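You operate a simulated robot arm through the tools that you are given. There is no shell and no other tool. Be economical: measure what you need, move in short steps, check, and stop when the job is done.

You run a simulated robot arm. Do the job below in one go: nothing can be reset, and whatever is moved stays where it is left.

JOB
Seat the black disc, grease its top and stand the stem on it.
Fine: in the valve body; use the orange pad and the grease tin, and put the pad back. Set down upright: orange pad. A coat counts when it lies all over at full strength: go over it till it gets no stronger.

Only the result counts: the job must be done as asked and must still hold three seconds after the hand-in. Knocking over, shifting, dropping, spilling or breaking anything else fails it.

ROBOT AND FRAMES
A 6-joint arm with a two-finger parallel gripper, fixed in place. Base frame: the origin is at the foot of the arm, x ahead of it, y to its left, z up; the work surface is at about z = 840. Readings come in mm, degrees, newtons and seconds.
With the tool pointing down near the work surface it reaches from about 240 to 640 mm from the base axis. Its first joint turns from -66.0 to 66.0 degrees. Payload 2.7 kg.
Tool frame: the origin (TCP) lies between the finger pads and is the grasp point; the fingertips stand 23 mm ahead of it; z points along the fingers, y is the line along which they close. Largest opening 94 mm; finger width 38, thickness 10; the body of the gripper, 54 by 96 mm, starts 39 mm behind the TCP.
Orientation is that of the tool frame in the base frame, as a unit quaternion [x, y, z, w]. With the fingers straight down and closing along the base's y, the tool's x points along the base's -x, its y along +y and its z along -z.

CONTROLS
- The arm moves only by the tool nudge_tool. Its argument "increments" is text: rows parted by semicolons, each of 7 numbers parted by spaces: the shift along the tool's x, y, z in mm, then the turn, a rotation vector about the tool's x, y, z in degrees, then the closure, from 0 (fully open) to 1 (shut). In form: tx ty tz wx wy wz jaw; .... A call has 1 to 20 rows; each row shifts and turns the commanded pose from where the row before left it, along the tool's axes as they then stand. Each row takes 0.2 s and may step no farther than 50 mm and 8.6 degrees from the row before; otherwise, or with a gripper value out of range, the whole call is refused. Where a pose cannot be reached the arm comes as near as it can. A force on the tool above 70 N (or 10 N above the force at the start of the call, whichever is more), or a blocked arm, ends the call early, and 0.2 s more pass. Each finger travels about 45 mm/s and halts on what it meets, pressing with about 24 N; the grip force reading is that of the motor and also rises with nothing between the fingers. The clock runs only during rows and for 0.2 s after the last one: add rows that do not move to give the fingers time. It gives the time, the measured TCP pose, the force on the tool (base axes), the opening and the grip force at its end, in the units of the frame above (readings bear some noise), with the torque about the TCP (base axes, N m) and any sound that the robot's microphone picked up.
- Cameras (640 x 400 px; columns grow to the right, rows downward): "scene" is fixed at [79.2, -433.6, 1403.6]; the picture's right is [0.75, -0.66, 0.00], its down [-0.38, -0.43, -0.82] and it looks along [0.54, 0.62, -0.58] (base axes); focal length 309 px, centre (320, 200). "wrist" rides on the gripper at [86, 16, -75] in the tool frame; the picture's right is [-0.18, 0.98, 0.00], its down [-0.58, -0.11, -0.81] and it looks along [-0.79, -0.15, 0.59] (tool axes); focal length 243 px, centre (320, 200). There is no depth. A picture from a camera that has moved, and an enlarged one, comes with that camera's place and axes in the base frame and with its lens.
- snapshot(camera): a new picture of that camera. No time passes.
- enlarge(camera, box): a new picture of the part [left, top, right, bottom] of that camera's present view, enlarged. No time passes.
- hand_in(): hands the job in; it is judged then, once.

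Go step by step. Nothing tells you positions but the pictures and the camera data: compare them with the known pose of the tool, close in by small moves and look again before you grip or let go. The budget is 120 turns and 84 pictures, counting those below and the enlarged ones. Unless the task says otherwise, let go and move clear before handing in, and close with one line.

The tools are called after "Call:" as name(argument=value, ...) on one line, values as JSON. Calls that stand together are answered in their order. nudge_tool: Moves the arm, as the interface text tells. Its arguments: {"type":"object","properties":{"increments":{"type":"string"}},"required":["increments"]} The other tools are called the same way: snapshot (camera) takes a picture; enlarge (camera, box) takes an enlarged picture of a part of a camera's view; hand_in () hands the job in.

At the start:

```text
time: 0.0
eef_pos: [400.9, 225.0, 1180.8]
orientation: [-0.001, 1.0, -0.001, 0.0]
wrist_force: [0.3, 0.5, 0.3]
torque: [-0.04, 0.0, -0.01]
width: 94.1
finger_force: 0.0
```

scene: 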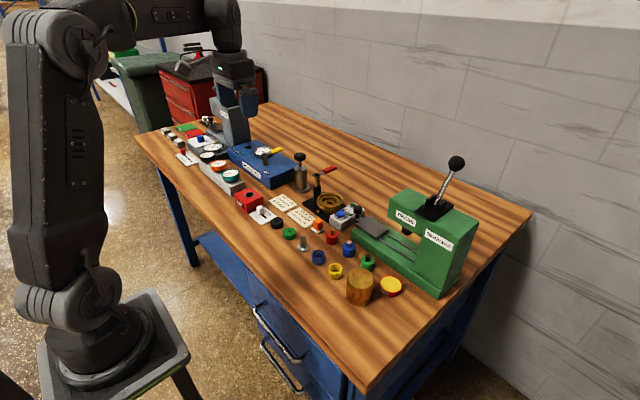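
wrist: 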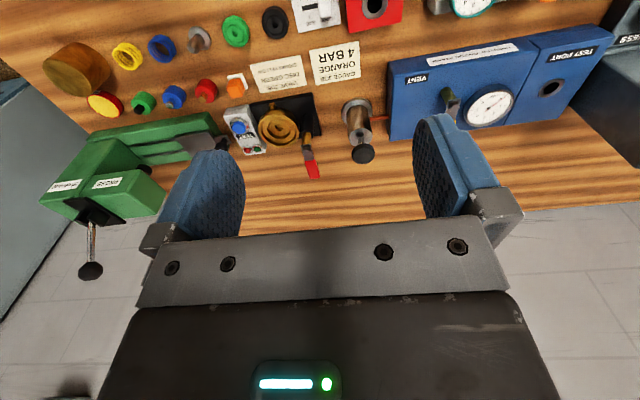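

I see a bench with many small parts; I'll enlarge the pictures to identify the disc, stem, valve body, pad and tin.

Call:
enlarge(camera="scene", box=[230, 180, 420, 310])

Call:
enlarge(camera="wrist", box=[30, 0, 410, 190])

Call:
enlarge(camera="scene", box=[150, 110, 320, 220])

```text
3.08 times, centred on (325, 245) of scene
camera zoom: at [79.2, -433.6, 1403.6], right [0.75, -0.66, 0.0], down [-0.38, -0.43, -0.82], along [0.54, 0.62, -0.58], focal length 951 px, centre (305, 62)
```

zoom: 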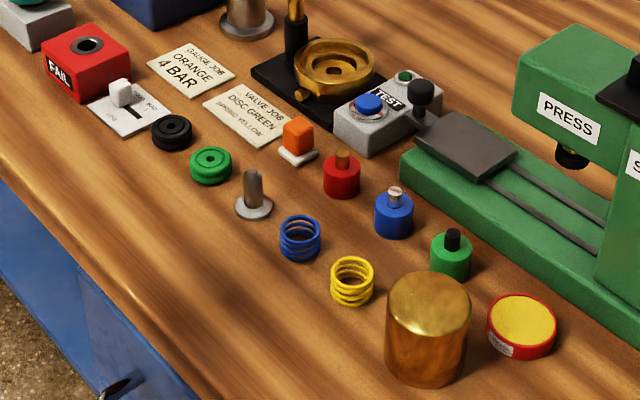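

```text
1.68 times, centred on (220, 95) of wrist
camera zoom: at [314.1, 240.4, 1255.6], right [0.18, 0.98, 0.0], down [0.58, -0.11, 0.81], along [0.79, -0.15, -0.59], focal length 409 px, centre (488, 377)
```

zoom: 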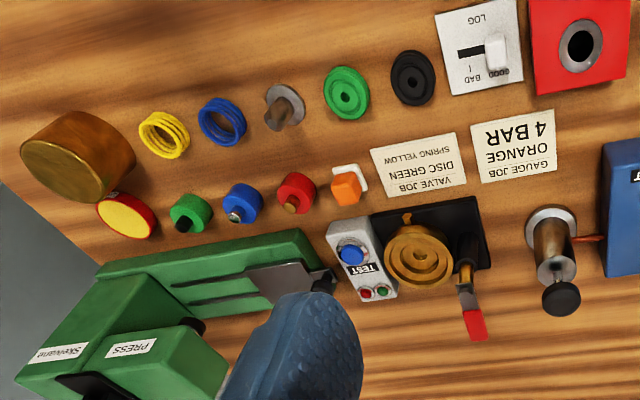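

```text
3.64 times, centred on (235, 165) of scene
camera zoom: at [79.2, -433.6, 1403.6], right [0.75, -0.66, 0.0], down [-0.38, -0.43, -0.82], along [0.54, 0.62, -0.58], focal length 1124 px, centre (629, 327)
```

zoom: 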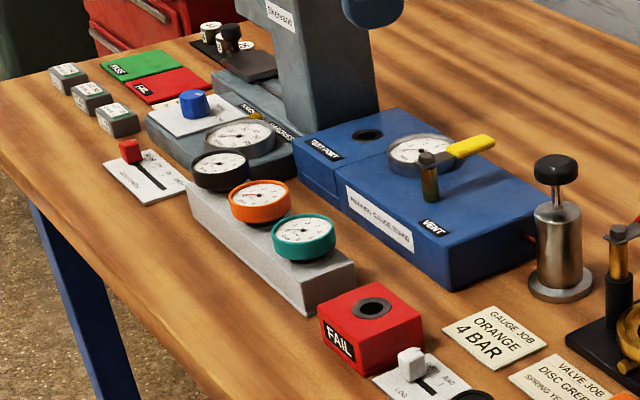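

The black disc is near (430,154), stem near (434,28), orange pad (500,61), tin (486,-198) and the brass valve body about (588,108). I'll move over the valve body for a closer look.

Call:
nudge_tool(increments="-23.2 -20.8 33.4 0 0 0 0;-23.2 -20.8 33.4 0 0 0 0;-23.2 -20.8 33.4 0 0 0 0;-23.2 -20.8 33.4 0 0 0 0;-23.2 -20.8 33.4 0 0 0 0;-23.2 -20.8 33.4 0 0 0 0")

Call:
snapshot(camera="wrist")

Call:
enlarge(camera="scene", box=[295, 160, 375, 245])

```text
time: 1.4
eef_pos: [541.5, 100.2, 980.4]
orientation: [-0.001, 1.0, 0.0, 0.001]
wrist_force: [0.4, -0.1, 0.3]
torque: [-0.02, 0.0, -0.02]
width: 94.2
finger_force: 0.0
```

```text
78 pictures are left
camera wrist: at [454.4, 115.7, 1054.8], right [0.18, 0.98, 0.0], down [0.58, -0.11, 0.81], along [0.79, -0.15, -0.59], focal length 243 px, centre (320, 200)
```

wrist: 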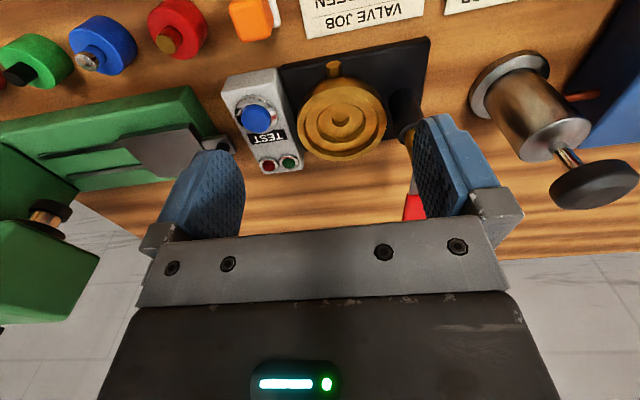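

```text
4.71 times, centred on (335, 202) of scene
camera zoom: at [79.2, -433.6, 1403.6], right [0.75, -0.66, 0.0], down [-0.38, -0.43, -0.82], along [0.54, 0.62, -0.58], focal length 1454 px, centre (249, 188)
```

zoom: 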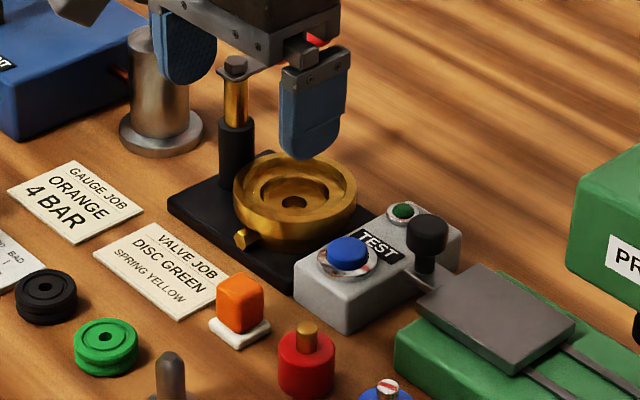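

Now a closer look at the valve body and the disc area from here.

Call:
enlarge(camera="wrist", box=[220, 30, 440, 180])

Call:
enlarge(camera="scene", box=[265, 205, 325, 260])

```text
2.67 times, centred on (330, 105) of wrist
camera zoom: at [454.4, 115.7, 1054.8], right [0.18, 0.98, 0.0], down [0.58, -0.11, 0.81], along [0.79, -0.15, -0.59], focal length 647 px, centre (293, 453)
```

zoom: 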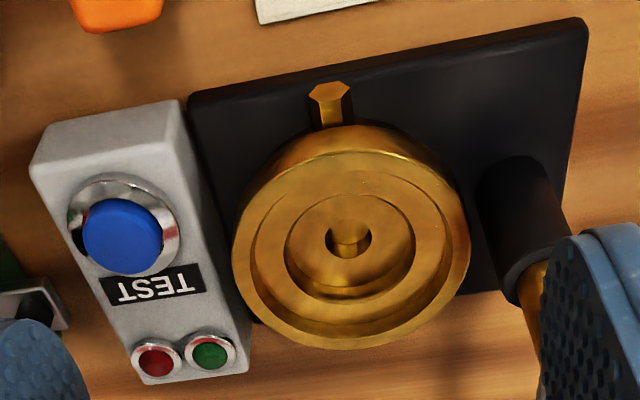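

```text
7.27 times, centred on (295, 232) of scene
camera zoom: at [79.2, -433.6, 1403.6], right [0.75, -0.66, 0.0], down [-0.38, -0.43, -0.82], along [0.54, 0.62, -0.58], focal length 2247 px, centre (502, -36)
```

zoom: 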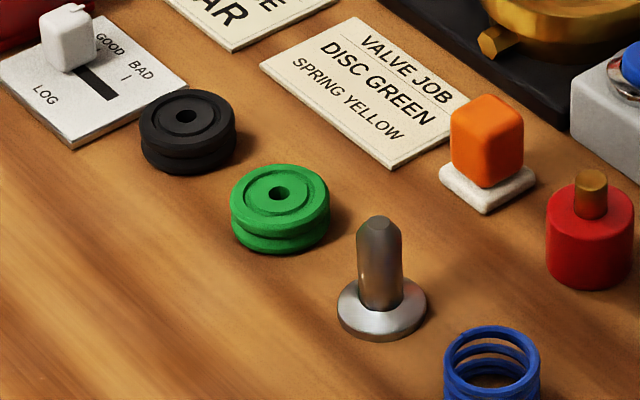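

The valve recess is stepped at about (579,110), with a post on its +y side, so I'll close the fingers along x. I'm moving above the black disc and turning the tool -90°.

Call:
nudge_tool(increments="36.5 18.6 6.8 0 0 0 0;36.5 18.6 6.8 0 0 0 0;36.5 18.6 6.8 0 0 0 0;0 0 0 0 0 -8.18 0;0 0 0 0 0 -8.18 0;0 0 0 0 0 -8.18 0;0 0 0 0 0 -8.18 0;0 0 0 0 0 -8.18 0;0 0 0 0 0 -8.18 0;0 0 0 0 0 -8.18 0;0 0 0 0 0 -8.18 0;0 0 0 0 0 -8.18 0;0 0 0 0 0 -8.18 0;0 0 0 0 0 -8.2 0;0 0 0 0 0 0 0")

Call:
snapshot(camera="wrist")

```text
time: 4.6
eef_pos: [431.5, 156.4, 959.8]
orientation: [0.708, -0.706, 0.0, 0.0]
wrist_force: [-0.3, 0.2, 0.2]
torque: [-0.01, 0.0, -0.02]
width: 94.0
finger_force: 0.1
```

```text
74 pictures are left
camera wrist: at [414.7, 68.9, 1034.6], right [-0.98, 0.18, 0.0], down [0.11, 0.58, 0.81], along [0.15, 0.79, -0.59], focal length 243 px, centre (320, 200)
```

wrist: 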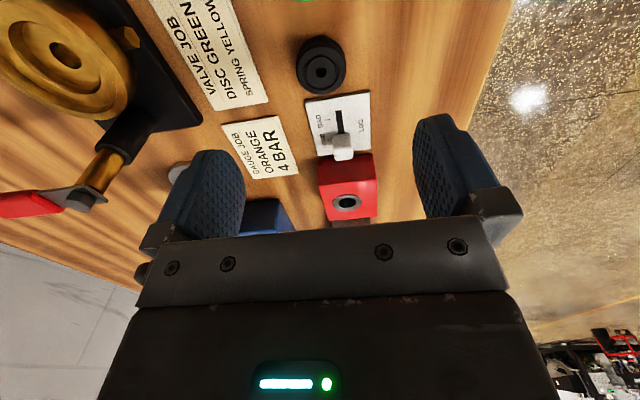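

Disc is around (429,152). Descending to z≈905 for a close look.

Call:
nudge_tool(increments="1.5 0.8 27 0 0 0 0;1.5 0.8 27 0 0 0 0.3;0 0 0 0 0 0 0.3")

Call:
enlarge(camera="wrist", box=[160, 0, 480, 200])

Call:
enlarge(camera="scene", box=[245, 185, 315, 245])

```text
time: 5.4
eef_pos: [429.4, 153.3, 905.1]
orientation: [0.708, -0.707, 0.0, 0.0]
wrist_force: [0.4, -0.2, 0.1]
torque: [0.02, 0.01, 0.04]
width: 65.7
finger_force: 0.0
```

```text
2.00 times, centred on (320, 100) of wrist
camera zoom: at [413.0, 66.4, 980.8], right [-0.98, 0.18, 0.0], down [0.11, 0.58, 0.81], along [0.15, 0.79, -0.59], focal length 485 px, centre (320, 400)
```

zoom: 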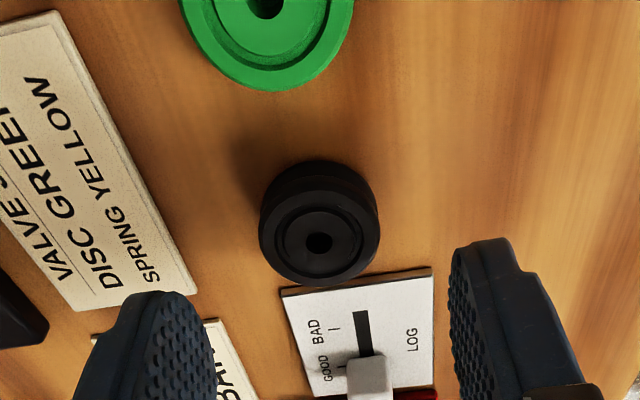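

```text
6.67 times, centred on (280, 215) of scene
camera zoom: at [79.2, -433.6, 1403.6], right [0.75, -0.66, 0.0], down [-0.38, -0.43, -0.82], along [0.54, 0.62, -0.58], focal length 2060 px, centre (587, 100)
```

zoom: 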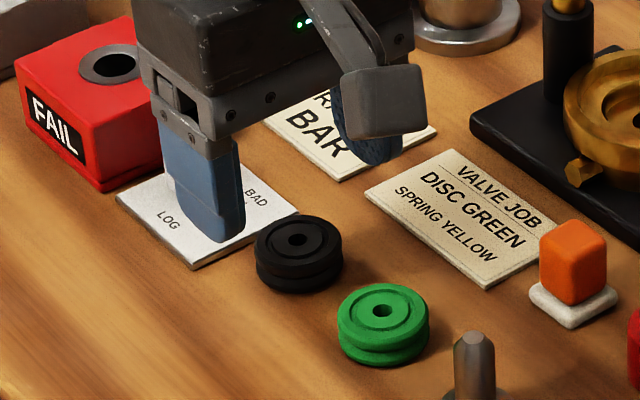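

Disc centre is about (430,154), with its top near z≈854. I'll lower so the tips reach z≈847 and grip its upper part.

Call:
nudge_tool(increments="-1 -0.5 17.5 0 0 0 0.3;0 0 17.5 0 0 0 0.3;0 0 0 0 0 0 0.3;0 0 0 0 0 0 1;0 0 0 0 0 0 1;0 0 0 0 0 0 1;0 0 0 0 0 0 1")

Call:
enlarge(camera="wrist", box=[160, 50, 480, 250])

Call:
enlarge(camera="scene", box=[245, 185, 315, 245])

```text
time: 7.0
eef_pos: [430.1, 153.8, 872.0]
orientation: [0.708, -0.706, 0.0, 0.0]
wrist_force: [0.5, -0.1, 0.0]
torque: [0.0, 0.0, 0.01]
width: 35.2
finger_force: 24.0
```

```text
2.00 times, centred on (320, 150) of wrist
camera zoom: at [413.7, 67.2, 946.0], right [-0.98, 0.18, 0.0], down [0.11, 0.58, 0.81], along [0.15, 0.79, -0.59], focal length 485 px, centre (320, 300)
```

zoom: 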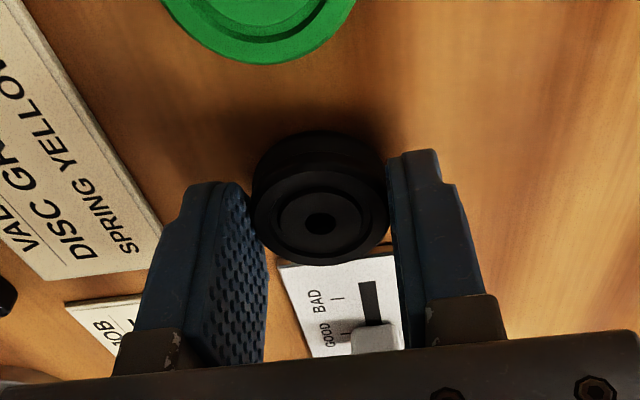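

```text
6.67 times, centred on (280, 215) of scene
camera zoom: at [79.2, -433.6, 1403.6], right [0.75, -0.66, 0.0], down [-0.38, -0.43, -0.82], along [0.54, 0.62, -0.58], focal length 2060 px, centre (587, 100)
```

zoom: 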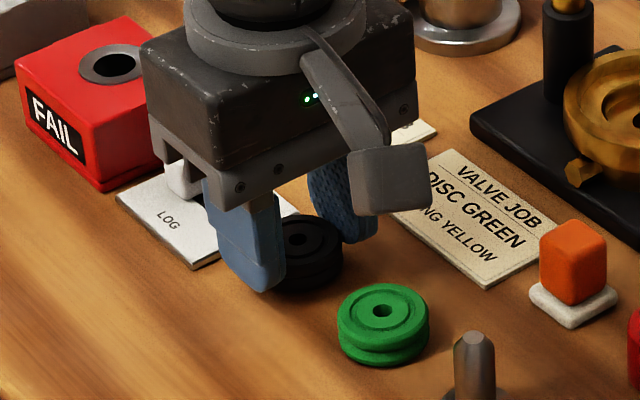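

Gripped at 35 mm. Lifting and checking.

Call:
nudge_tool(increments="0 0 -20 0 0 0 1;0 0 -40 0 0 0 1;0 0 -40 0 0 0 1;0 0 0 0 0 0 1")

Call:
enlarge(camera="wrist", box=[160, 50, 480, 250])

Call:
enlarge(camera="scene", box=[235, 145, 325, 225])

```text
time: 8.0
eef_pos: [430.7, 154.8, 971.6]
orientation: [0.707, -0.707, -0.001, 0.0]
wrist_force: [0.7, -0.1, 0.2]
torque: [0.02, 0.01, 0.01]
width: 35.0
finger_force: 24.0
```

```text
2.00 times, centred on (320, 150) of wrist
camera zoom: at [413.8, 67.5, 1046.6], right [-0.98, 0.18, 0.0], down [0.11, 0.58, 0.81], along [0.15, 0.79, -0.59], focal length 485 px, centre (320, 300)
```

zoom: 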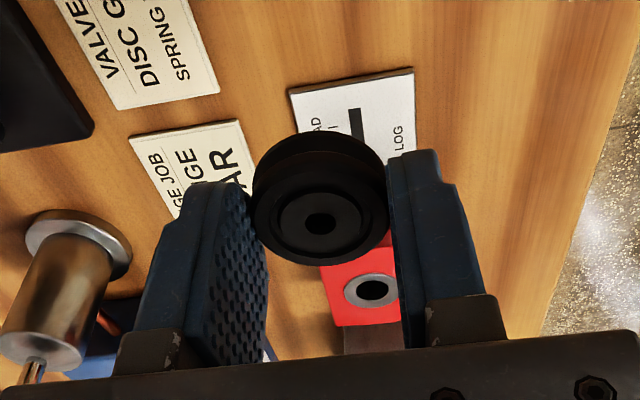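

```text
5.00 times, centred on (280, 185) of scene
camera zoom: at [79.2, -433.6, 1403.6], right [0.75, -0.66, 0.0], down [-0.38, -0.43, -0.82], along [0.54, 0.62, -0.58], focal length 1545 px, centre (520, 275)
```

zoom: 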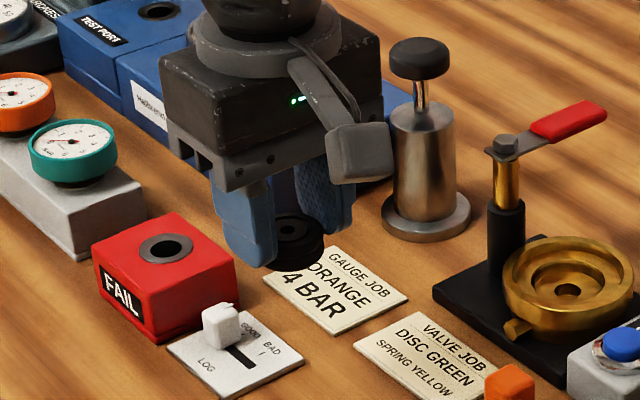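

Disc is held level. Moving over the valve body at about (579,109), going in y first.

Call:
nudge_tool(increments="46 0 0 0 0 0 1;0 -37 0 0 0 0 1;0 -37 0 0 0 0 1;0 -37 0 0 0 0 1;0 -37 0 0 0 0 1;0 0 20 0 0 0 1;0 0 0 0 0 0 1")

Call:
enlarge(camera="wrist", box=[160, 50, 480, 250])

Call:
enlarge(camera="scene", box=[295, 155, 385, 235])

```text
time: 9.6
eef_pos: [577.7, 107.3, 949.5]
orientation: [0.707, -0.707, 0.0, 0.0]
wrist_force: [-0.4, 0.5, 0.1]
torque: [0.02, -0.03, -0.02]
width: 35.0
finger_force: 23.9
```

```text
2.00 times, centred on (320, 150) of wrist
camera zoom: at [561.0, 20.4, 1025.6], right [-0.98, 0.18, 0.0], down [0.11, 0.58, 0.81], along [0.15, 0.79, -0.59], focal length 485 px, centre (320, 300)
```

zoom: 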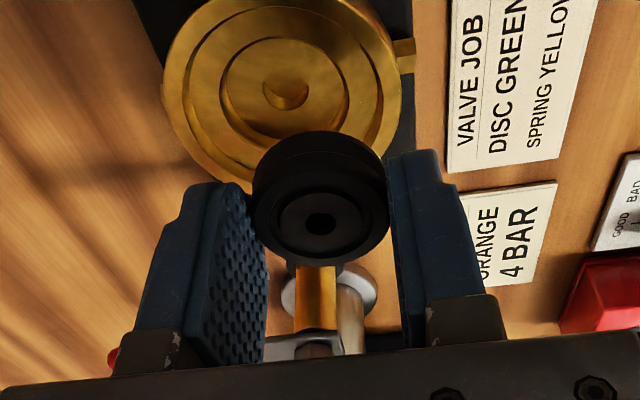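

```text
5.00 times, centred on (340, 195) of scene
camera zoom: at [79.2, -433.6, 1403.6], right [0.75, -0.66, 0.0], down [-0.38, -0.43, -0.82], along [0.54, 0.62, -0.58], focal length 1545 px, centre (220, 225)
```

zoom: 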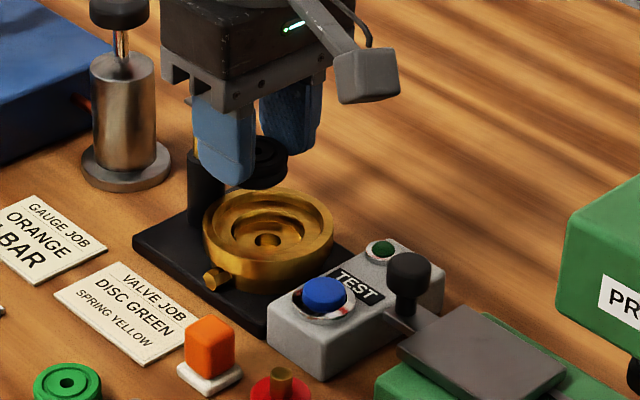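

Triangulating from three views, the recess centre is about (589.5,110) with its floor near z≈866. The disc sits about +3 mm in y from the TCP. I'll align, go lower and look again.

Call:
nudge_tool(increments="0 -12 0 0 0 0 1;0 0 18 0 0 0 1;0 0 0 0 0 0 1")

Call:
enlarge(camera="wrist", box=[200, 20, 440, 170])

Call:
enlarge(camera="scene", box=[310, 170, 370, 225])

```text
time: 10.4
eef_pos: [589.4, 107.3, 931.8]
orientation: [0.708, -0.707, 0.0, 0.0]
wrist_force: [-1.2, 0.5, -0.6]
torque: [0.01, 0.03, 0.01]
width: 35.1
finger_force: 24.3
```

```text
2.67 times, centred on (320, 95) of wrist
camera zoom: at [573.3, 21.0, 1007.8], right [-0.98, 0.18, 0.0], down [0.11, 0.58, 0.81], along [0.15, 0.79, -0.59], focal length 647 px, centre (320, 480)
```

zoom: 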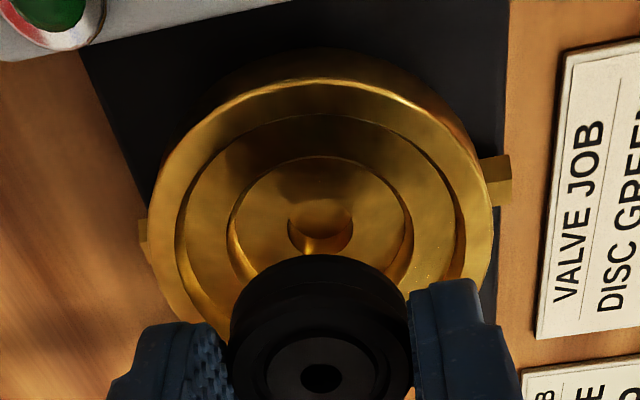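

```text
7.27 times, centred on (340, 198) of scene
camera zoom: at [79.2, -433.6, 1403.6], right [0.75, -0.66, 0.0], down [-0.38, -0.43, -0.82], along [0.54, 0.62, -0.58], focal length 2247 px, centre (174, 218)
```

zoom: 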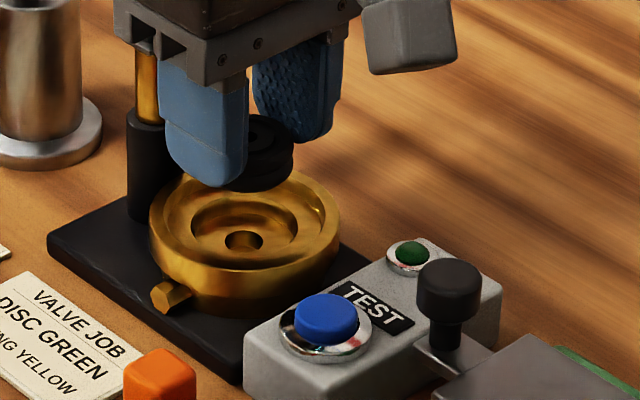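

Recess centre is at (590,109.5) and the disc seems about 1–2 mm past it. I'll shift slightly and descend to z≈908.

Call:
nudge_tool(increments="1.8 1 8 0 0 0 1;0 0 8 0 0 0 1;0 0 8 0 0 0 1;0 0 0 0 0 0 1")

Call:
enlarge(camera="wrist", box=[200, 50, 440, 200])

Call:
enlarge(camera="scene", box=[310, 170, 370, 225])

```text
time: 11.4
eef_pos: [588.5, 107.2, 909.6]
orientation: [0.708, -0.706, 0.001, 0.0]
wrist_force: [-0.2, -0.1, -0.6]
torque: [0.04, 0.01, 0.02]
width: 35.2
finger_force: 24.3
```

```text
2.67 times, centred on (320, 125) of wrist
camera zoom: at [572.4, 19.8, 984.3], right [-0.98, 0.18, 0.0], down [0.11, 0.58, 0.81], along [0.15, 0.79, -0.59], focal length 647 px, centre (320, 400)
```

zoom: 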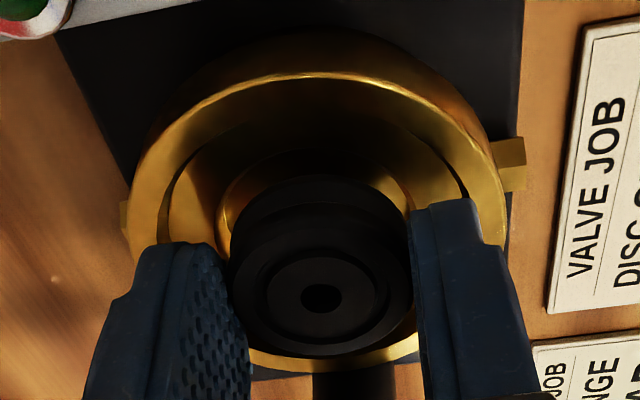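

```text
7.27 times, centred on (340, 198) of scene
camera zoom: at [79.2, -433.6, 1403.6], right [0.75, -0.66, 0.0], down [-0.38, -0.43, -0.82], along [0.54, 0.62, -0.58], focal length 2247 px, centre (174, 218)
```

zoom: 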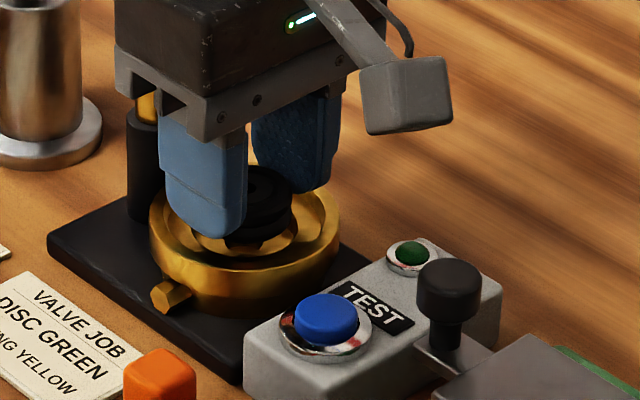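

Alignment looks good in both views. Continuing down gently to TCP ≈900.

Call:
nudge_tool(increments="0.5 0.3 3 0 0 0 1;0 0 3 0 0 0 1;0 0 2 0 0 0 1;0 0 0 0 0 0 1")

Call:
enlarge(camera="wrist", box=[200, 50, 440, 200])

Call:
enlarge(camera="scene", box=[310, 170, 370, 225])

```text
time: 12.4
eef_pos: [589.5, 106.2, 900.2]
orientation: [0.708, -0.706, 0.0, -0.001]
wrist_force: [5.3, 3.4, 1.1]
torque: [0.08, -0.13, -0.02]
width: 35.1
finger_force: 23.6
```

```text
2.67 times, centred on (320, 125) of wrist
camera zoom: at [572.4, 19.4, 975.8], right [-0.98, 0.18, 0.0], down [0.11, 0.58, 0.81], along [0.15, 0.79, -0.59], focal length 647 px, centre (320, 400)
```

zoom: 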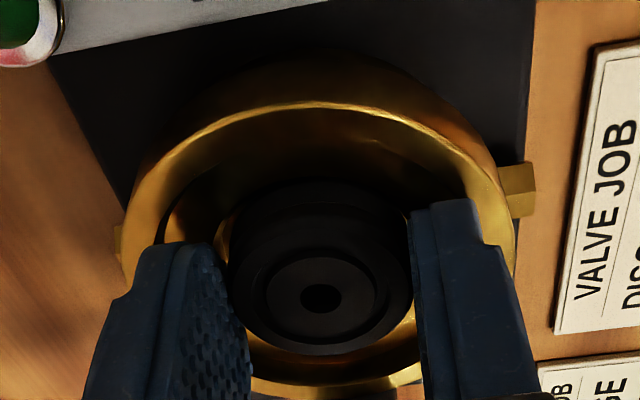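

```text
7.27 times, centred on (340, 198) of scene
camera zoom: at [79.3, -433.5, 1403.6], right [0.75, -0.66, 0.0], down [-0.38, -0.43, -0.82], along [0.54, 0.62, -0.58], focal length 2247 px, centre (174, 218)
```

zoom: 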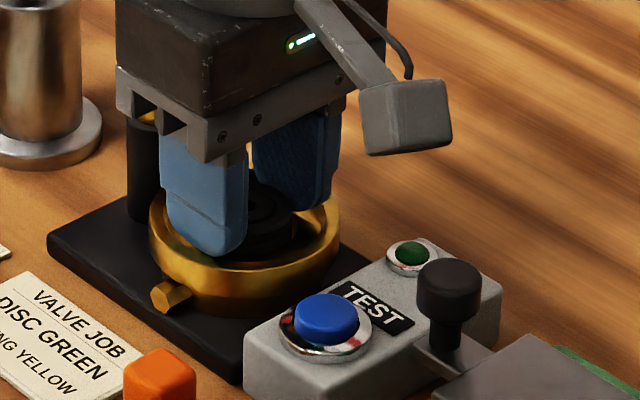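

Small side contact pushes toward +x/+y; I'll ease that way and go down a bit more.

Call:
nudge_tool(increments="-0.8 -1 0 0 0 0 1;0 0 1 0 0 0 1;0 0 1 0 0 0 1;0 0 0 0 0 0 1")

```text
time: 13.4
eef_pos: [588.9, 105.7, 897.4]
orientation: [0.708, -0.706, 0.001, -0.001]
wrist_force: [5.5, -2.0, 2.4]
torque: [0.02, -0.02, -0.02]
width: 35.1
finger_force: 23.8
```

Call:
nudge_tool(increments="0 -1 0 0 0 0 1;0 0 1 0 0 0 1;0 0 0 0 0 0 1")

Call:
enlarge(camera="wrist", box=[200, 50, 440, 200])

```text
time: 14.2
eef_pos: [589.6, 107.0, 897.3]
orientation: [0.707, -0.707, 0.0, 0.0]
wrist_force: [-2.4, -2.8, 0.7]
torque: [-0.01, 0.01, -0.03]
width: 34.9
finger_force: 24.5
```

```text
2.67 times, centred on (320, 125) of wrist
camera zoom: at [573.8, 19.8, 972.5], right [-0.98, 0.18, 0.0], down [0.11, 0.58, 0.81], along [0.15, 0.79, -0.59], focal length 647 px, centre (320, 400)
```

zoom: 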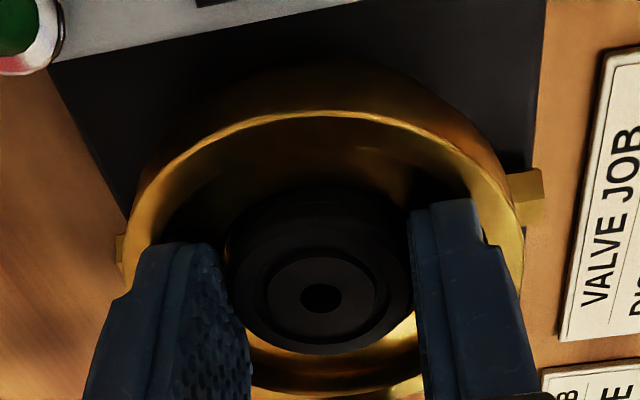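

Disc feels laterally confined in the recess. I'll release with a small opening and check.

Call:
nudge_tool(increments="0 0 0 0 0 0 0.6;0 0 0 0 0 0 0.58;0 0 0 0 0 0 0.58")

Call:
enlarge(camera="wrist", box=[200, 50, 440, 200])

```text
time: 15.0
eef_pos: [589.8, 107.1, 897.5]
orientation: [0.708, -0.706, 0.0, 0.001]
wrist_force: [-4.8, -4.1, 0.6]
torque: [-0.06, 0.1, 0.04]
width: 35.4
finger_force: 0.0
```

```text
2.67 times, centred on (320, 125) of wrist
camera zoom: at [573.8, 19.7, 972.5], right [-0.98, 0.18, 0.0], down [0.11, 0.58, 0.81], along [0.15, 0.79, -0.59], focal length 647 px, centre (320, 400)
```

zoom: 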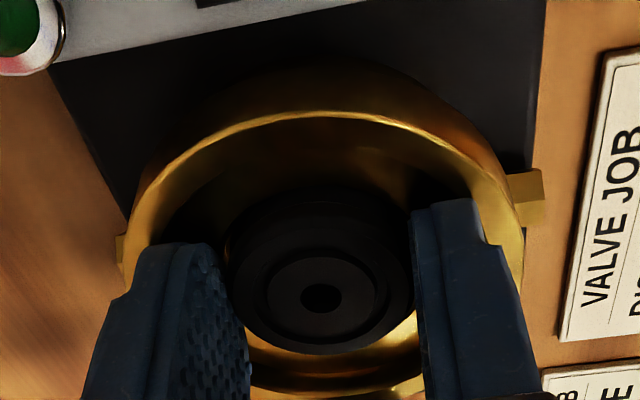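

The fingers are confined by the bore but grip force is zero. Lifting slowly with the jaw at about 36 mm.

Call:
nudge_tool(increments="0 0 -2 0 0 0 0.6;0 0 -4 0 0 0 0.59;0 0 -6 0 0 0 0.55;0 0 -15 0 0 0 0.3;0 0 -30 0 0 0 0.3;0 0 0 0 0 0 0.3")

Call:
enlarge(camera="wrist", box=[200, 20, 440, 170])

Call:
enlarge(camera="scene", box=[310, 170, 370, 225])

```text
time: 16.4
eef_pos: [591.0, 106.9, 955.5]
orientation: [0.708, -0.706, 0.0, -0.001]
wrist_force: [1.1, 0.2, 0.0]
torque: [0.05, -0.01, 0.02]
width: 65.6
finger_force: 0.0
```

```text
2.67 times, centred on (320, 95) of wrist
camera zoom: at [574.0, 19.5, 1030.2], right [-0.98, 0.18, 0.0], down [0.11, 0.58, 0.81], along [0.15, 0.79, -0.59], focal length 647 px, centre (320, 480)
```

zoom: 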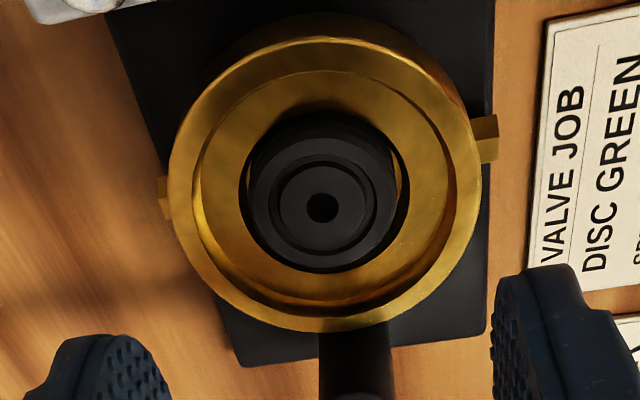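

```text
7.27 times, centred on (340, 198) of scene
camera zoom: at [79.2, -433.6, 1403.6], right [0.75, -0.66, 0.0], down [-0.38, -0.43, -0.82], along [0.54, 0.62, -0.58], focal length 2247 px, centre (174, 218)
```

zoom: 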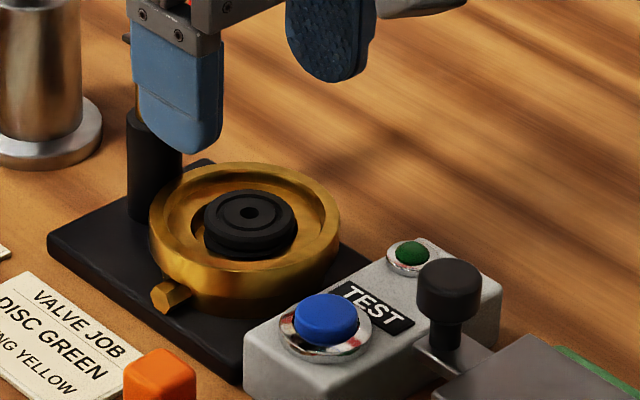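

Disc is seated level in the recess. Now over to the orange pad near (500,61).

Call:
nudge_tool(increments="15.5 30.5 0 0 0 0 0.3;15.5 30.5 0 0 0 0 0.3;15.5 30.5 10 0 0 0 0.3;0 0 20 0 0 0 0.3;0 0 0 0 0 0 0.3")

Call:
enlarge(camera="wrist", box=[160, 0, 480, 200])

Call:
enlarge(camera="scene", box=[290, 200, 350, 255])

```text
time: 17.6
eef_pos: [499.7, 60.6, 924.7]
orientation: [0.708, -0.706, 0.0, 0.0]
wrist_force: [0.1, -0.2, -0.1]
torque: [0.01, -0.03, 0.01]
width: 65.8
finger_force: 0.0
```

```text
2.00 times, centred on (320, 100) of wrist
camera zoom: at [483.1, -27.3, 999.9], right [-0.98, 0.18, 0.0], down [0.11, 0.58, 0.81], along [0.15, 0.79, -0.59], focal length 485 px, centre (320, 400)
```

zoom: 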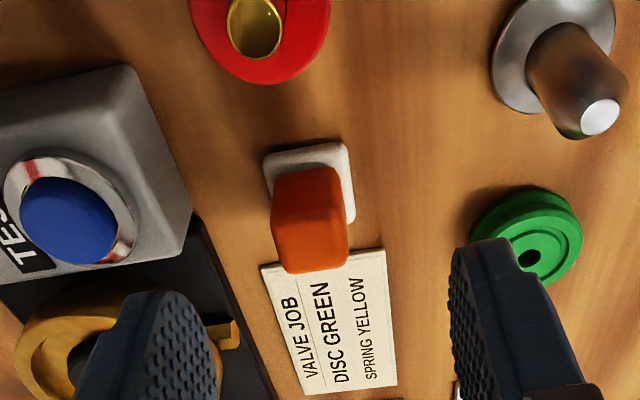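

```text
7.27 times, centred on (320, 228) of scene
camera zoom: at [79.2, -433.6, 1403.6], right [0.75, -0.66, 0.0], down [-0.38, -0.43, -0.82], along [0.54, 0.62, -0.58], focal length 2247 px, centre (320, 0)
```

zoom: 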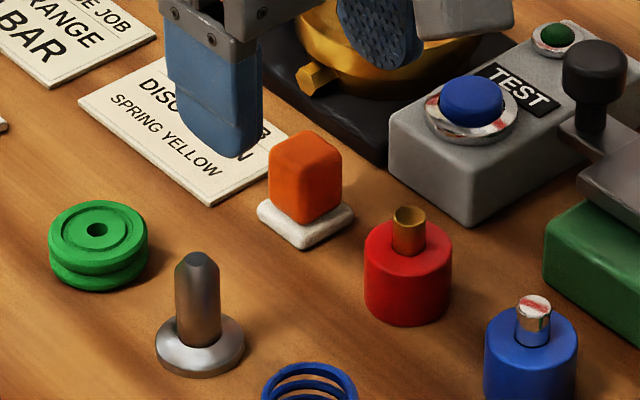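

Pad sits square at about (503,61): white pad below, orange handle above with its top near z≈872. I'll grip the handle with tips at about z≈853.

Call:
nudge_tool(increments="0 -3.5 24 0 0 0 0.3;0 0 24.5 0 0 0 0.4;0 0 0 0 0 0 0.4")

Call:
enlarge(camera="wrist", box=[160, 50, 480, 250])

Call:
enlarge(camera="scene", box=[290, 200, 350, 255])

```text
time: 18.4
eef_pos: [502.5, 60.4, 875.1]
orientation: [0.708, -0.706, 0.0, 0.0]
wrist_force: [0.4, -0.8, 0.1]
torque: [-0.01, 0.0, -0.02]
width: 56.5
finger_force: 0.0
```

```text
2.00 times, centred on (320, 150) of wrist
camera zoom: at [486.6, -27.2, 951.1], right [-0.98, 0.18, 0.0], down [0.11, 0.58, 0.81], along [0.15, 0.79, -0.59], focal length 485 px, centre (320, 300)
```

zoom: 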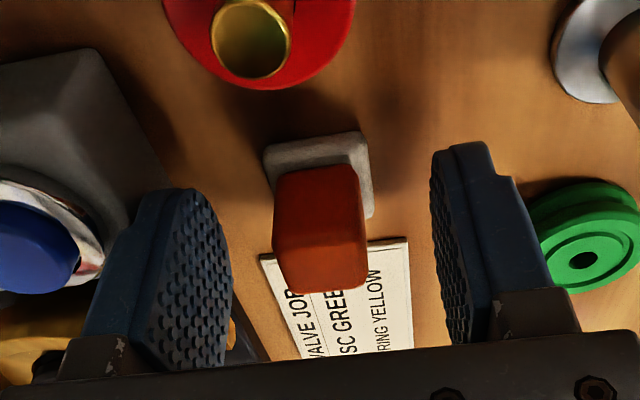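

```text
7.27 times, centred on (320, 228) of scene
camera zoom: at [79.2, -433.6, 1403.6], right [0.75, -0.66, 0.0], down [-0.38, -0.43, -0.82], along [0.54, 0.62, -0.58], focal length 2247 px, centre (320, 0)
```

zoom: 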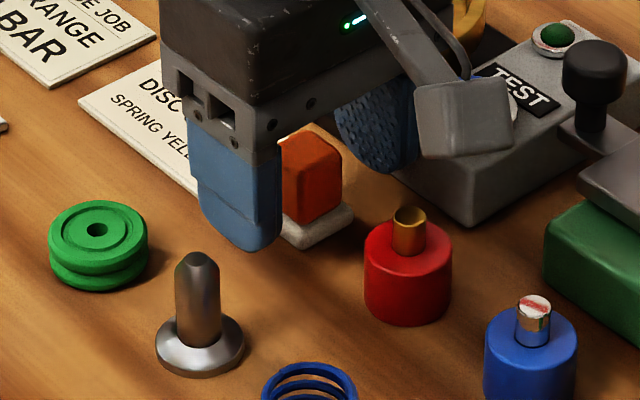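

Well straddled. Closing on the handle and lifting.

Call:
nudge_tool(increments="0 0 0 0 0 0 0.7;0 0 0 0 0 0 1;0 0 0 0 0 0 1;0 0 0 0 0 0 1;0 0 0 0 0 0 1")

Call:
nudge_tool(increments="0 0 -20 0 0 0 1;0 0 -40 0 0 0 1;0 0 -40 0 0 0 1;0 0 0 0 0 0 1")

Call:
snapshot(camera="wrist")

Call:
enlarge(camera="scene", box=[280, 160, 440, 310])

```text
time: 19.6
eef_pos: [502.3, 58.8, 876.4]
orientation: [0.707, -0.707, 0.0, 0.0]
wrist_force: [-0.5, 0.2, 0.4]
torque: [-0.02, -0.01, 0.0]
width: 20.8
finger_force: 24.1
```

```text
time: 20.6
eef_pos: [501.9, 61.2, 977.0]
orientation: [0.708, -0.707, 0.0, 0.0]
wrist_force: [-0.1, 0.2, -0.5]
torque: [0.03, 0.02, 0.01]
width: 21.0
finger_force: 23.9
```

```text
51 pictures are left
camera wrist: at [485.9, -26.4, 1052.7], right [-0.98, 0.18, 0.0], down [0.11, 0.58, 0.81], along [0.15, 0.79, -0.59], focal length 243 px, centre (320, 200)
```

wrist: 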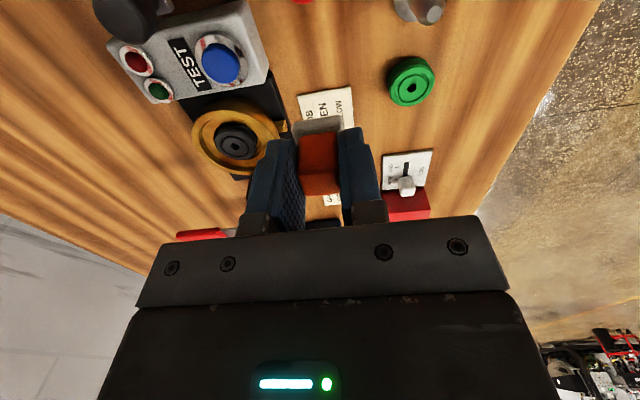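

```text
2.67 times, centred on (360, 235) of scene
camera zoom: at [79.2, -433.6, 1403.6], right [0.75, -0.66, 0.0], down [-0.38, -0.43, -0.82], along [0.54, 0.62, -0.58], focal length 824 px, centre (213, 107)
```

zoom: 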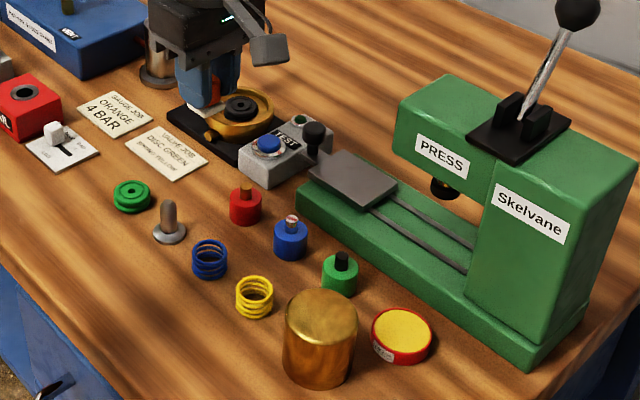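

Pad is held well, square to the tool. The tin is about (486,-198) with the press beyond x≈550; moving above the tin while keeping x low.

Call:
nudge_tool(increments="0 22 0 0 0 0 1;43 0 0 0 0 0 1;43 0 0 0 0 0 1;43 0 0 0 0 0 1;43 0 0 0 0 0 1;43 0 0 0 0 0 1;43 0 0 0 0 0 1;0 0 0 0 0 0 1")

Call:
snapshot(camera="wrist")

Call:
enlarge(camera="scene", box=[330, 180, 490, 310])

```text
time: 22.4
eef_pos: [481.3, -197.2, 976.0]
orientation: [0.708, -0.706, 0.0, 0.001]
wrist_force: [0.2, 0.3, 0.2]
torque: [0.02, -0.04, -0.02]
width: 21.1
finger_force: 24.0
```

```text
49 pictures are left
camera wrist: at [465.3, -285.3, 1051.5], right [-0.98, 0.18, 0.0], down [0.11, 0.58, 0.81], along [0.15, 0.79, -0.59], focal length 243 px, centre (320, 200)
```

wrist: 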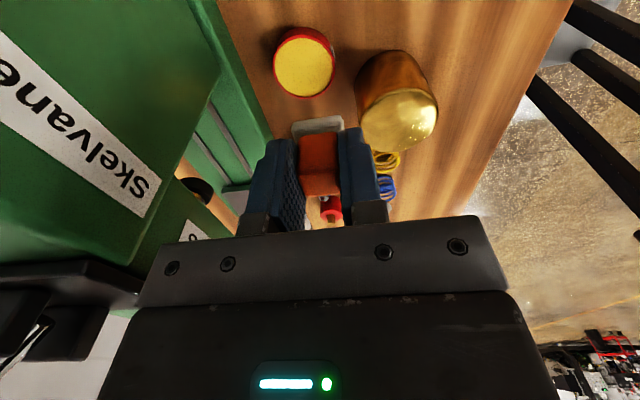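

```text
3.08 times, centred on (410, 245) of scene
camera zoom: at [79.2, -433.6, 1403.6], right [0.75, -0.66, 0.0], down [-0.38, -0.43, -0.82], along [0.54, 0.62, -0.58], focal length 951 px, centre (43, 62)
```

zoom: 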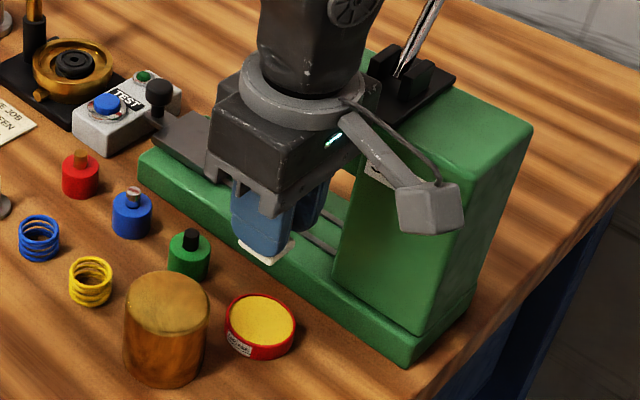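

The press column is too close for this orientation at x≈494, so I'll back off in x, turn the tool +90° (closing along y) and then come over the tin.

Call:
nudge_tool(increments="0 16 0 0 0 0 1;0 0 0 0 0 8.18 1;0 0 0 0 0 8.18 1;0 0 0 0 0 8.18 1;0 0 0 0 0 8.18 1;0 0 0 0 0 8.18 1;0 0 0 0 0 8.18 1;0 0 0 0 0 8.18 1;0 0 0 0 0 8.18 1;0 0 0 0 0 8.18 1;0 0 0 0 0 8.18 1;0 0 0 0 0 8.2 1;-26 0 0 0 0 0 1;0 0 30 0 0 0 1;0 0 0 0 0 0 1")

Call:
snapshot(camera="wrist")

Call:
enlarge(camera="scene", box=[330, 200, 470, 310])

```text
time: 25.6
eef_pos: [491.2, -199.3, 945.7]
orientation: [0.0, 1.0, -0.001, 0.001]
wrist_force: [-1.1, 0.1, -0.8]
torque: [0.01, 0.03, -0.01]
width: 21.0
finger_force: 24.3
```

```text
47 pictures are left
camera wrist: at [403.8, -182.6, 1020.6], right [0.18, 0.98, 0.0], down [0.58, -0.11, 0.81], along [0.79, -0.15, -0.59], focal length 243 px, centre (320, 200)
```

wrist: 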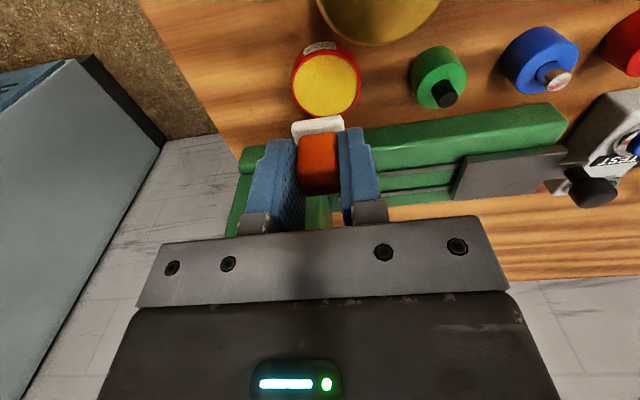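

```text
3.64 times, centred on (400, 255) of scene
camera zoom: at [79.2, -433.6, 1403.6], right [0.75, -0.66, 0.0], down [-0.38, -0.43, -0.82], along [0.54, 0.62, -0.58], focal length 1124 px, centre (29, 0)
```

zoom: 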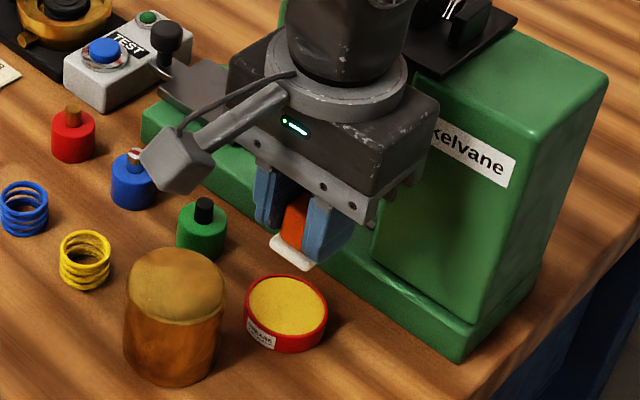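

Tin centre is about (493,-195.5). Aligning and lowering to about z 905.

Call:
nudge_tool(increments="-1.5 3.5 20 0 0 0 1;0 0 20 0 0 0 1;0 0 0 0 0 0 1")

Call:
enlarge(camera="wrist", box=[220, 50, 420, 175])

Call:
enlarge(camera="scene", box=[370, 250, 430, 305])

```text
time: 26.4
eef_pos: [491.4, -194.0, 905.4]
orientation: [-0.001, 1.0, -0.001, 0.0]
wrist_force: [0.1, -0.7, 0.3]
torque: [-0.01, 0.0, 0.05]
width: 21.1
finger_force: 24.2
```

```text
3.20 times, centred on (320, 112) of wrist
camera zoom: at [405.3, -178.9, 980.3], right [0.18, 0.98, 0.0], down [0.58, -0.11, 0.81], along [0.79, -0.15, -0.59], focal length 776 px, centre (320, 480)
```

zoom: 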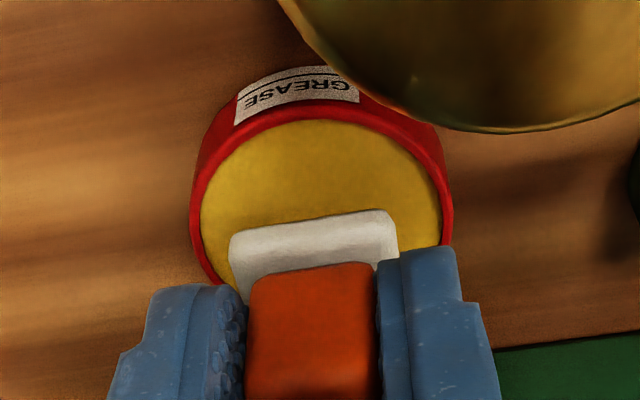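

```text
7.27 times, centred on (400, 278) of scene
camera zoom: at [79.2, -433.6, 1403.6], right [0.75, -0.66, 0.0], down [-0.38, -0.43, -0.82], along [0.54, 0.62, -0.58], focal length 2247 px, centre (-262, -364)
```

zoom: 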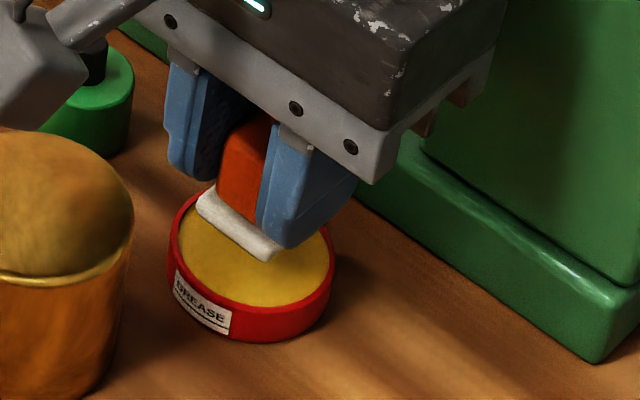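

Pad is centred over the grease. Lowering gently until it touches.

Call:
nudge_tool(increments="0 0 4 0 0 0 1;0 0 4 0 0 0 1;0 0 2 0 0 0 1;0 0 2 0 0 0 1;0 0 0 0 0 0 1")

```text
time: 27.6
eef_pos: [491.6, -195.4, 894.3]
orientation: [-0.001, 1.0, 0.0, 0.0]
wrist_force: [0.3, -0.6, 0.0]
torque: [0.0, -0.02, -0.02]
width: 21.0
finger_force: 23.6
```

Call:
nudge_tool(increments="0 0 1.5 0 0 0 1;0 0 1.5 0 0 0 1;0 0 0 0 0 0 1")

Call:
enlarge(camera="scene", box=[370, 250, 430, 305])

```text
time: 28.4
eef_pos: [492.7, -193.8, 891.1]
orientation: [0.0, 1.0, 0.0, 0.0]
wrist_force: [-1.4, 0.4, 3.0]
torque: [0.03, 0.02, 0.03]
width: 21.2
finger_force: 24.5
```

```text
7.27 times, centred on (400, 278) of scene
camera zoom: at [79.1, -433.6, 1403.6], right [0.75, -0.66, 0.0], down [-0.38, -0.43, -0.82], along [0.54, 0.62, -0.58], focal length 2247 px, centre (-262, -364)
```

zoom: 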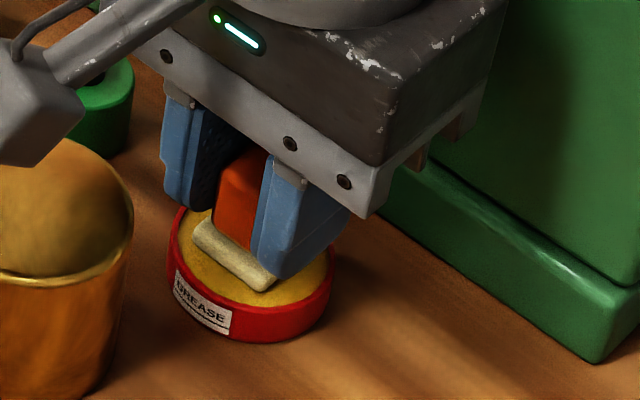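

The pad has taken grease. I'll work it a few mm to load it fully, then lift.

Call:
nudge_tool(increments="3 0 0.5 0 0 0 1;0 3 0 0 0 0 1;-4 0 0 0 0 0 1;-2 -3 0 0 0 0 1;0 -3 0 0 0 0 1;3 3 0 0 0 0 1;0 0 0 0 0 0 1")

Call:
enlarge(camera="scene", box=[370, 250, 430, 305])

```text
time: 30.0
eef_pos: [491.8, -195.5, 891.6]
orientation: [0.0, 1.0, 0.0, 0.001]
wrist_force: [1.7, -3.9, 10.7]
torque: [-0.13, -0.09, -0.02]
width: 21.1
finger_force: 23.8
```

```text
7.27 times, centred on (400, 278) of scene
camera zoom: at [79.1, -433.6, 1403.6], right [0.75, -0.66, 0.0], down [-0.38, -0.43, -0.82], along [0.54, 0.62, -0.58], focal length 2247 px, centre (-262, -364)
```

zoom: 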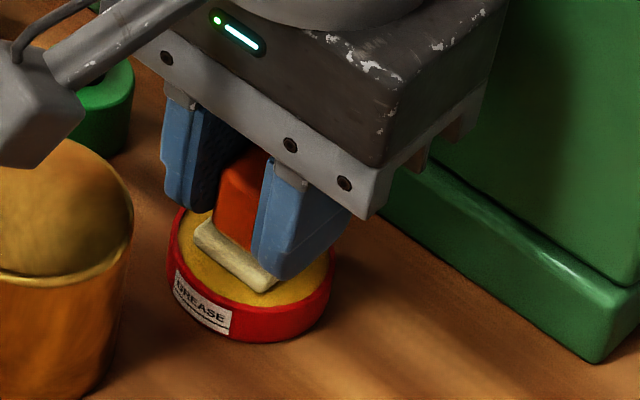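

Loaded; tin unmoved. Lift straight up, back off, and turn back to closing along x.

Call:
nudge_tool(increments="0 0 -10 0 0 0 1;0 0 -37 0 0 0 1;0 0 -38 0 0 0 1;28 0 0 0 0 0 1;0 0 0 0 0 -8.18 1;0 0 0 0 0 -8.18 1;0 0 0 0 0 -8.18 1;0 0 0 0 0 -8.18 1;0 0 0 0 0 -8.18 1;0 0 0 0 0 -8.18 1;0 0 0 0 0 -8.18 1;0 0 0 0 0 -8.18 1;0 0 0 0 0 -8.18 1;0 0 0 0 0 -8.18 1;0 0 0 0 0 -8.2 1;0 0 0 0 0 0 1")

Call:
enlarge(camera="scene", box=[350, 210, 450, 305])

```text
time: 33.4
eef_pos: [463.6, -192.6, 975.2]
orientation: [0.708, -0.706, 0.0, -0.001]
wrist_force: [0.2, -0.5, 0.1]
torque: [0.0, 0.02, 0.0]
width: 21.2
finger_force: 24.3
```

```text
4.21 times, centred on (400, 258) of scene
camera zoom: at [79.2, -433.6, 1403.6], right [0.75, -0.66, 0.0], down [-0.38, -0.43, -0.82], along [0.54, 0.62, -0.58], focal length 1301 px, centre (-17, -42)
```

zoom: 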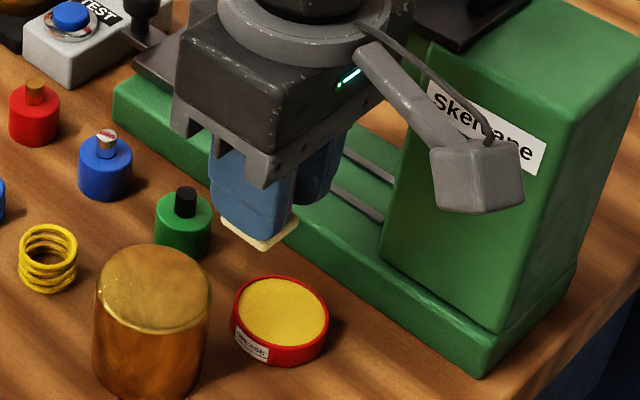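

Moving to above the disc in the valve body.

Call:
nudge_tool(increments="-43 0 0 0 0 0 1;-43 0 0 0 0 0 1;-43 0 0 0 0 0 1;-43 0 0 0 0 0 1;-43 0 0 0 0 0 1;-43 0 0 0 0 0 1;-43 0 0 0 0 0 1;0 -42 0 0 0 0 1;0 -42 0 0 0 0 1;0 -42 0 0 0 0 1;0 0 20 0 0 0 1;0 0 10 0 0 0 1;0 0 0 0 0 0 1")

Call:
enlarge(camera="wrist", box=[220, 30, 420, 155])

Call:
enlarge(camera="scene", box=[310, 170, 370, 225])

```text
time: 36.2
eef_pos: [589.1, 105.9, 945.8]
orientation: [0.707, -0.707, 0.0, 0.0]
wrist_force: [0.7, -0.1, -0.1]
torque: [-0.04, -0.02, 0.04]
width: 21.0
finger_force: 23.9
```

```text
3.20 times, centred on (320, 92) of wrist
camera zoom: at [573.0, 19.3, 1020.7], right [-0.98, 0.18, 0.0], down [0.11, 0.58, 0.81], along [0.15, 0.79, -0.59], focal length 776 px, centre (320, 544)
```

zoom: 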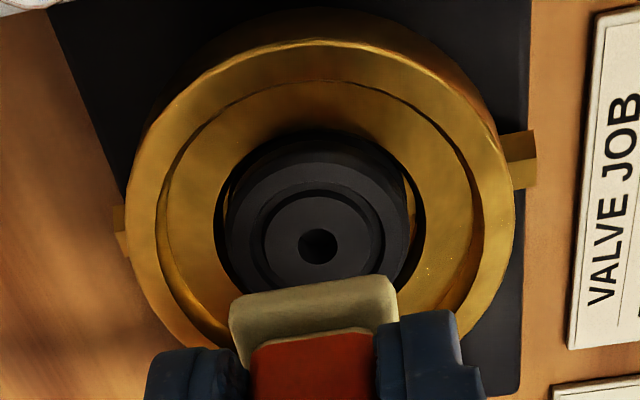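

```text
7.27 times, centred on (340, 198) of scene
camera zoom: at [79.2, -433.6, 1403.6], right [0.75, -0.66, 0.0], down [-0.38, -0.43, -0.82], along [0.54, 0.62, -0.58], focal length 2247 px, centre (174, 218)
```

zoom: 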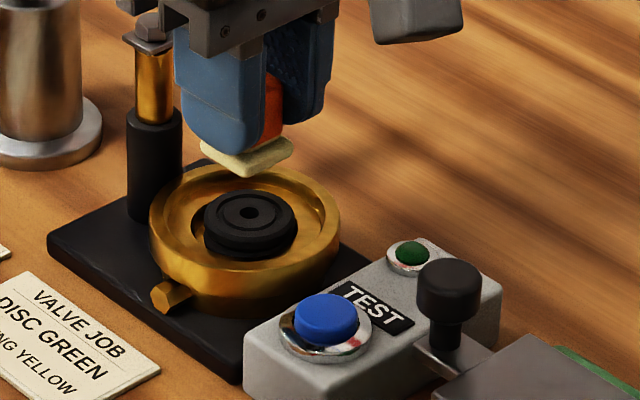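

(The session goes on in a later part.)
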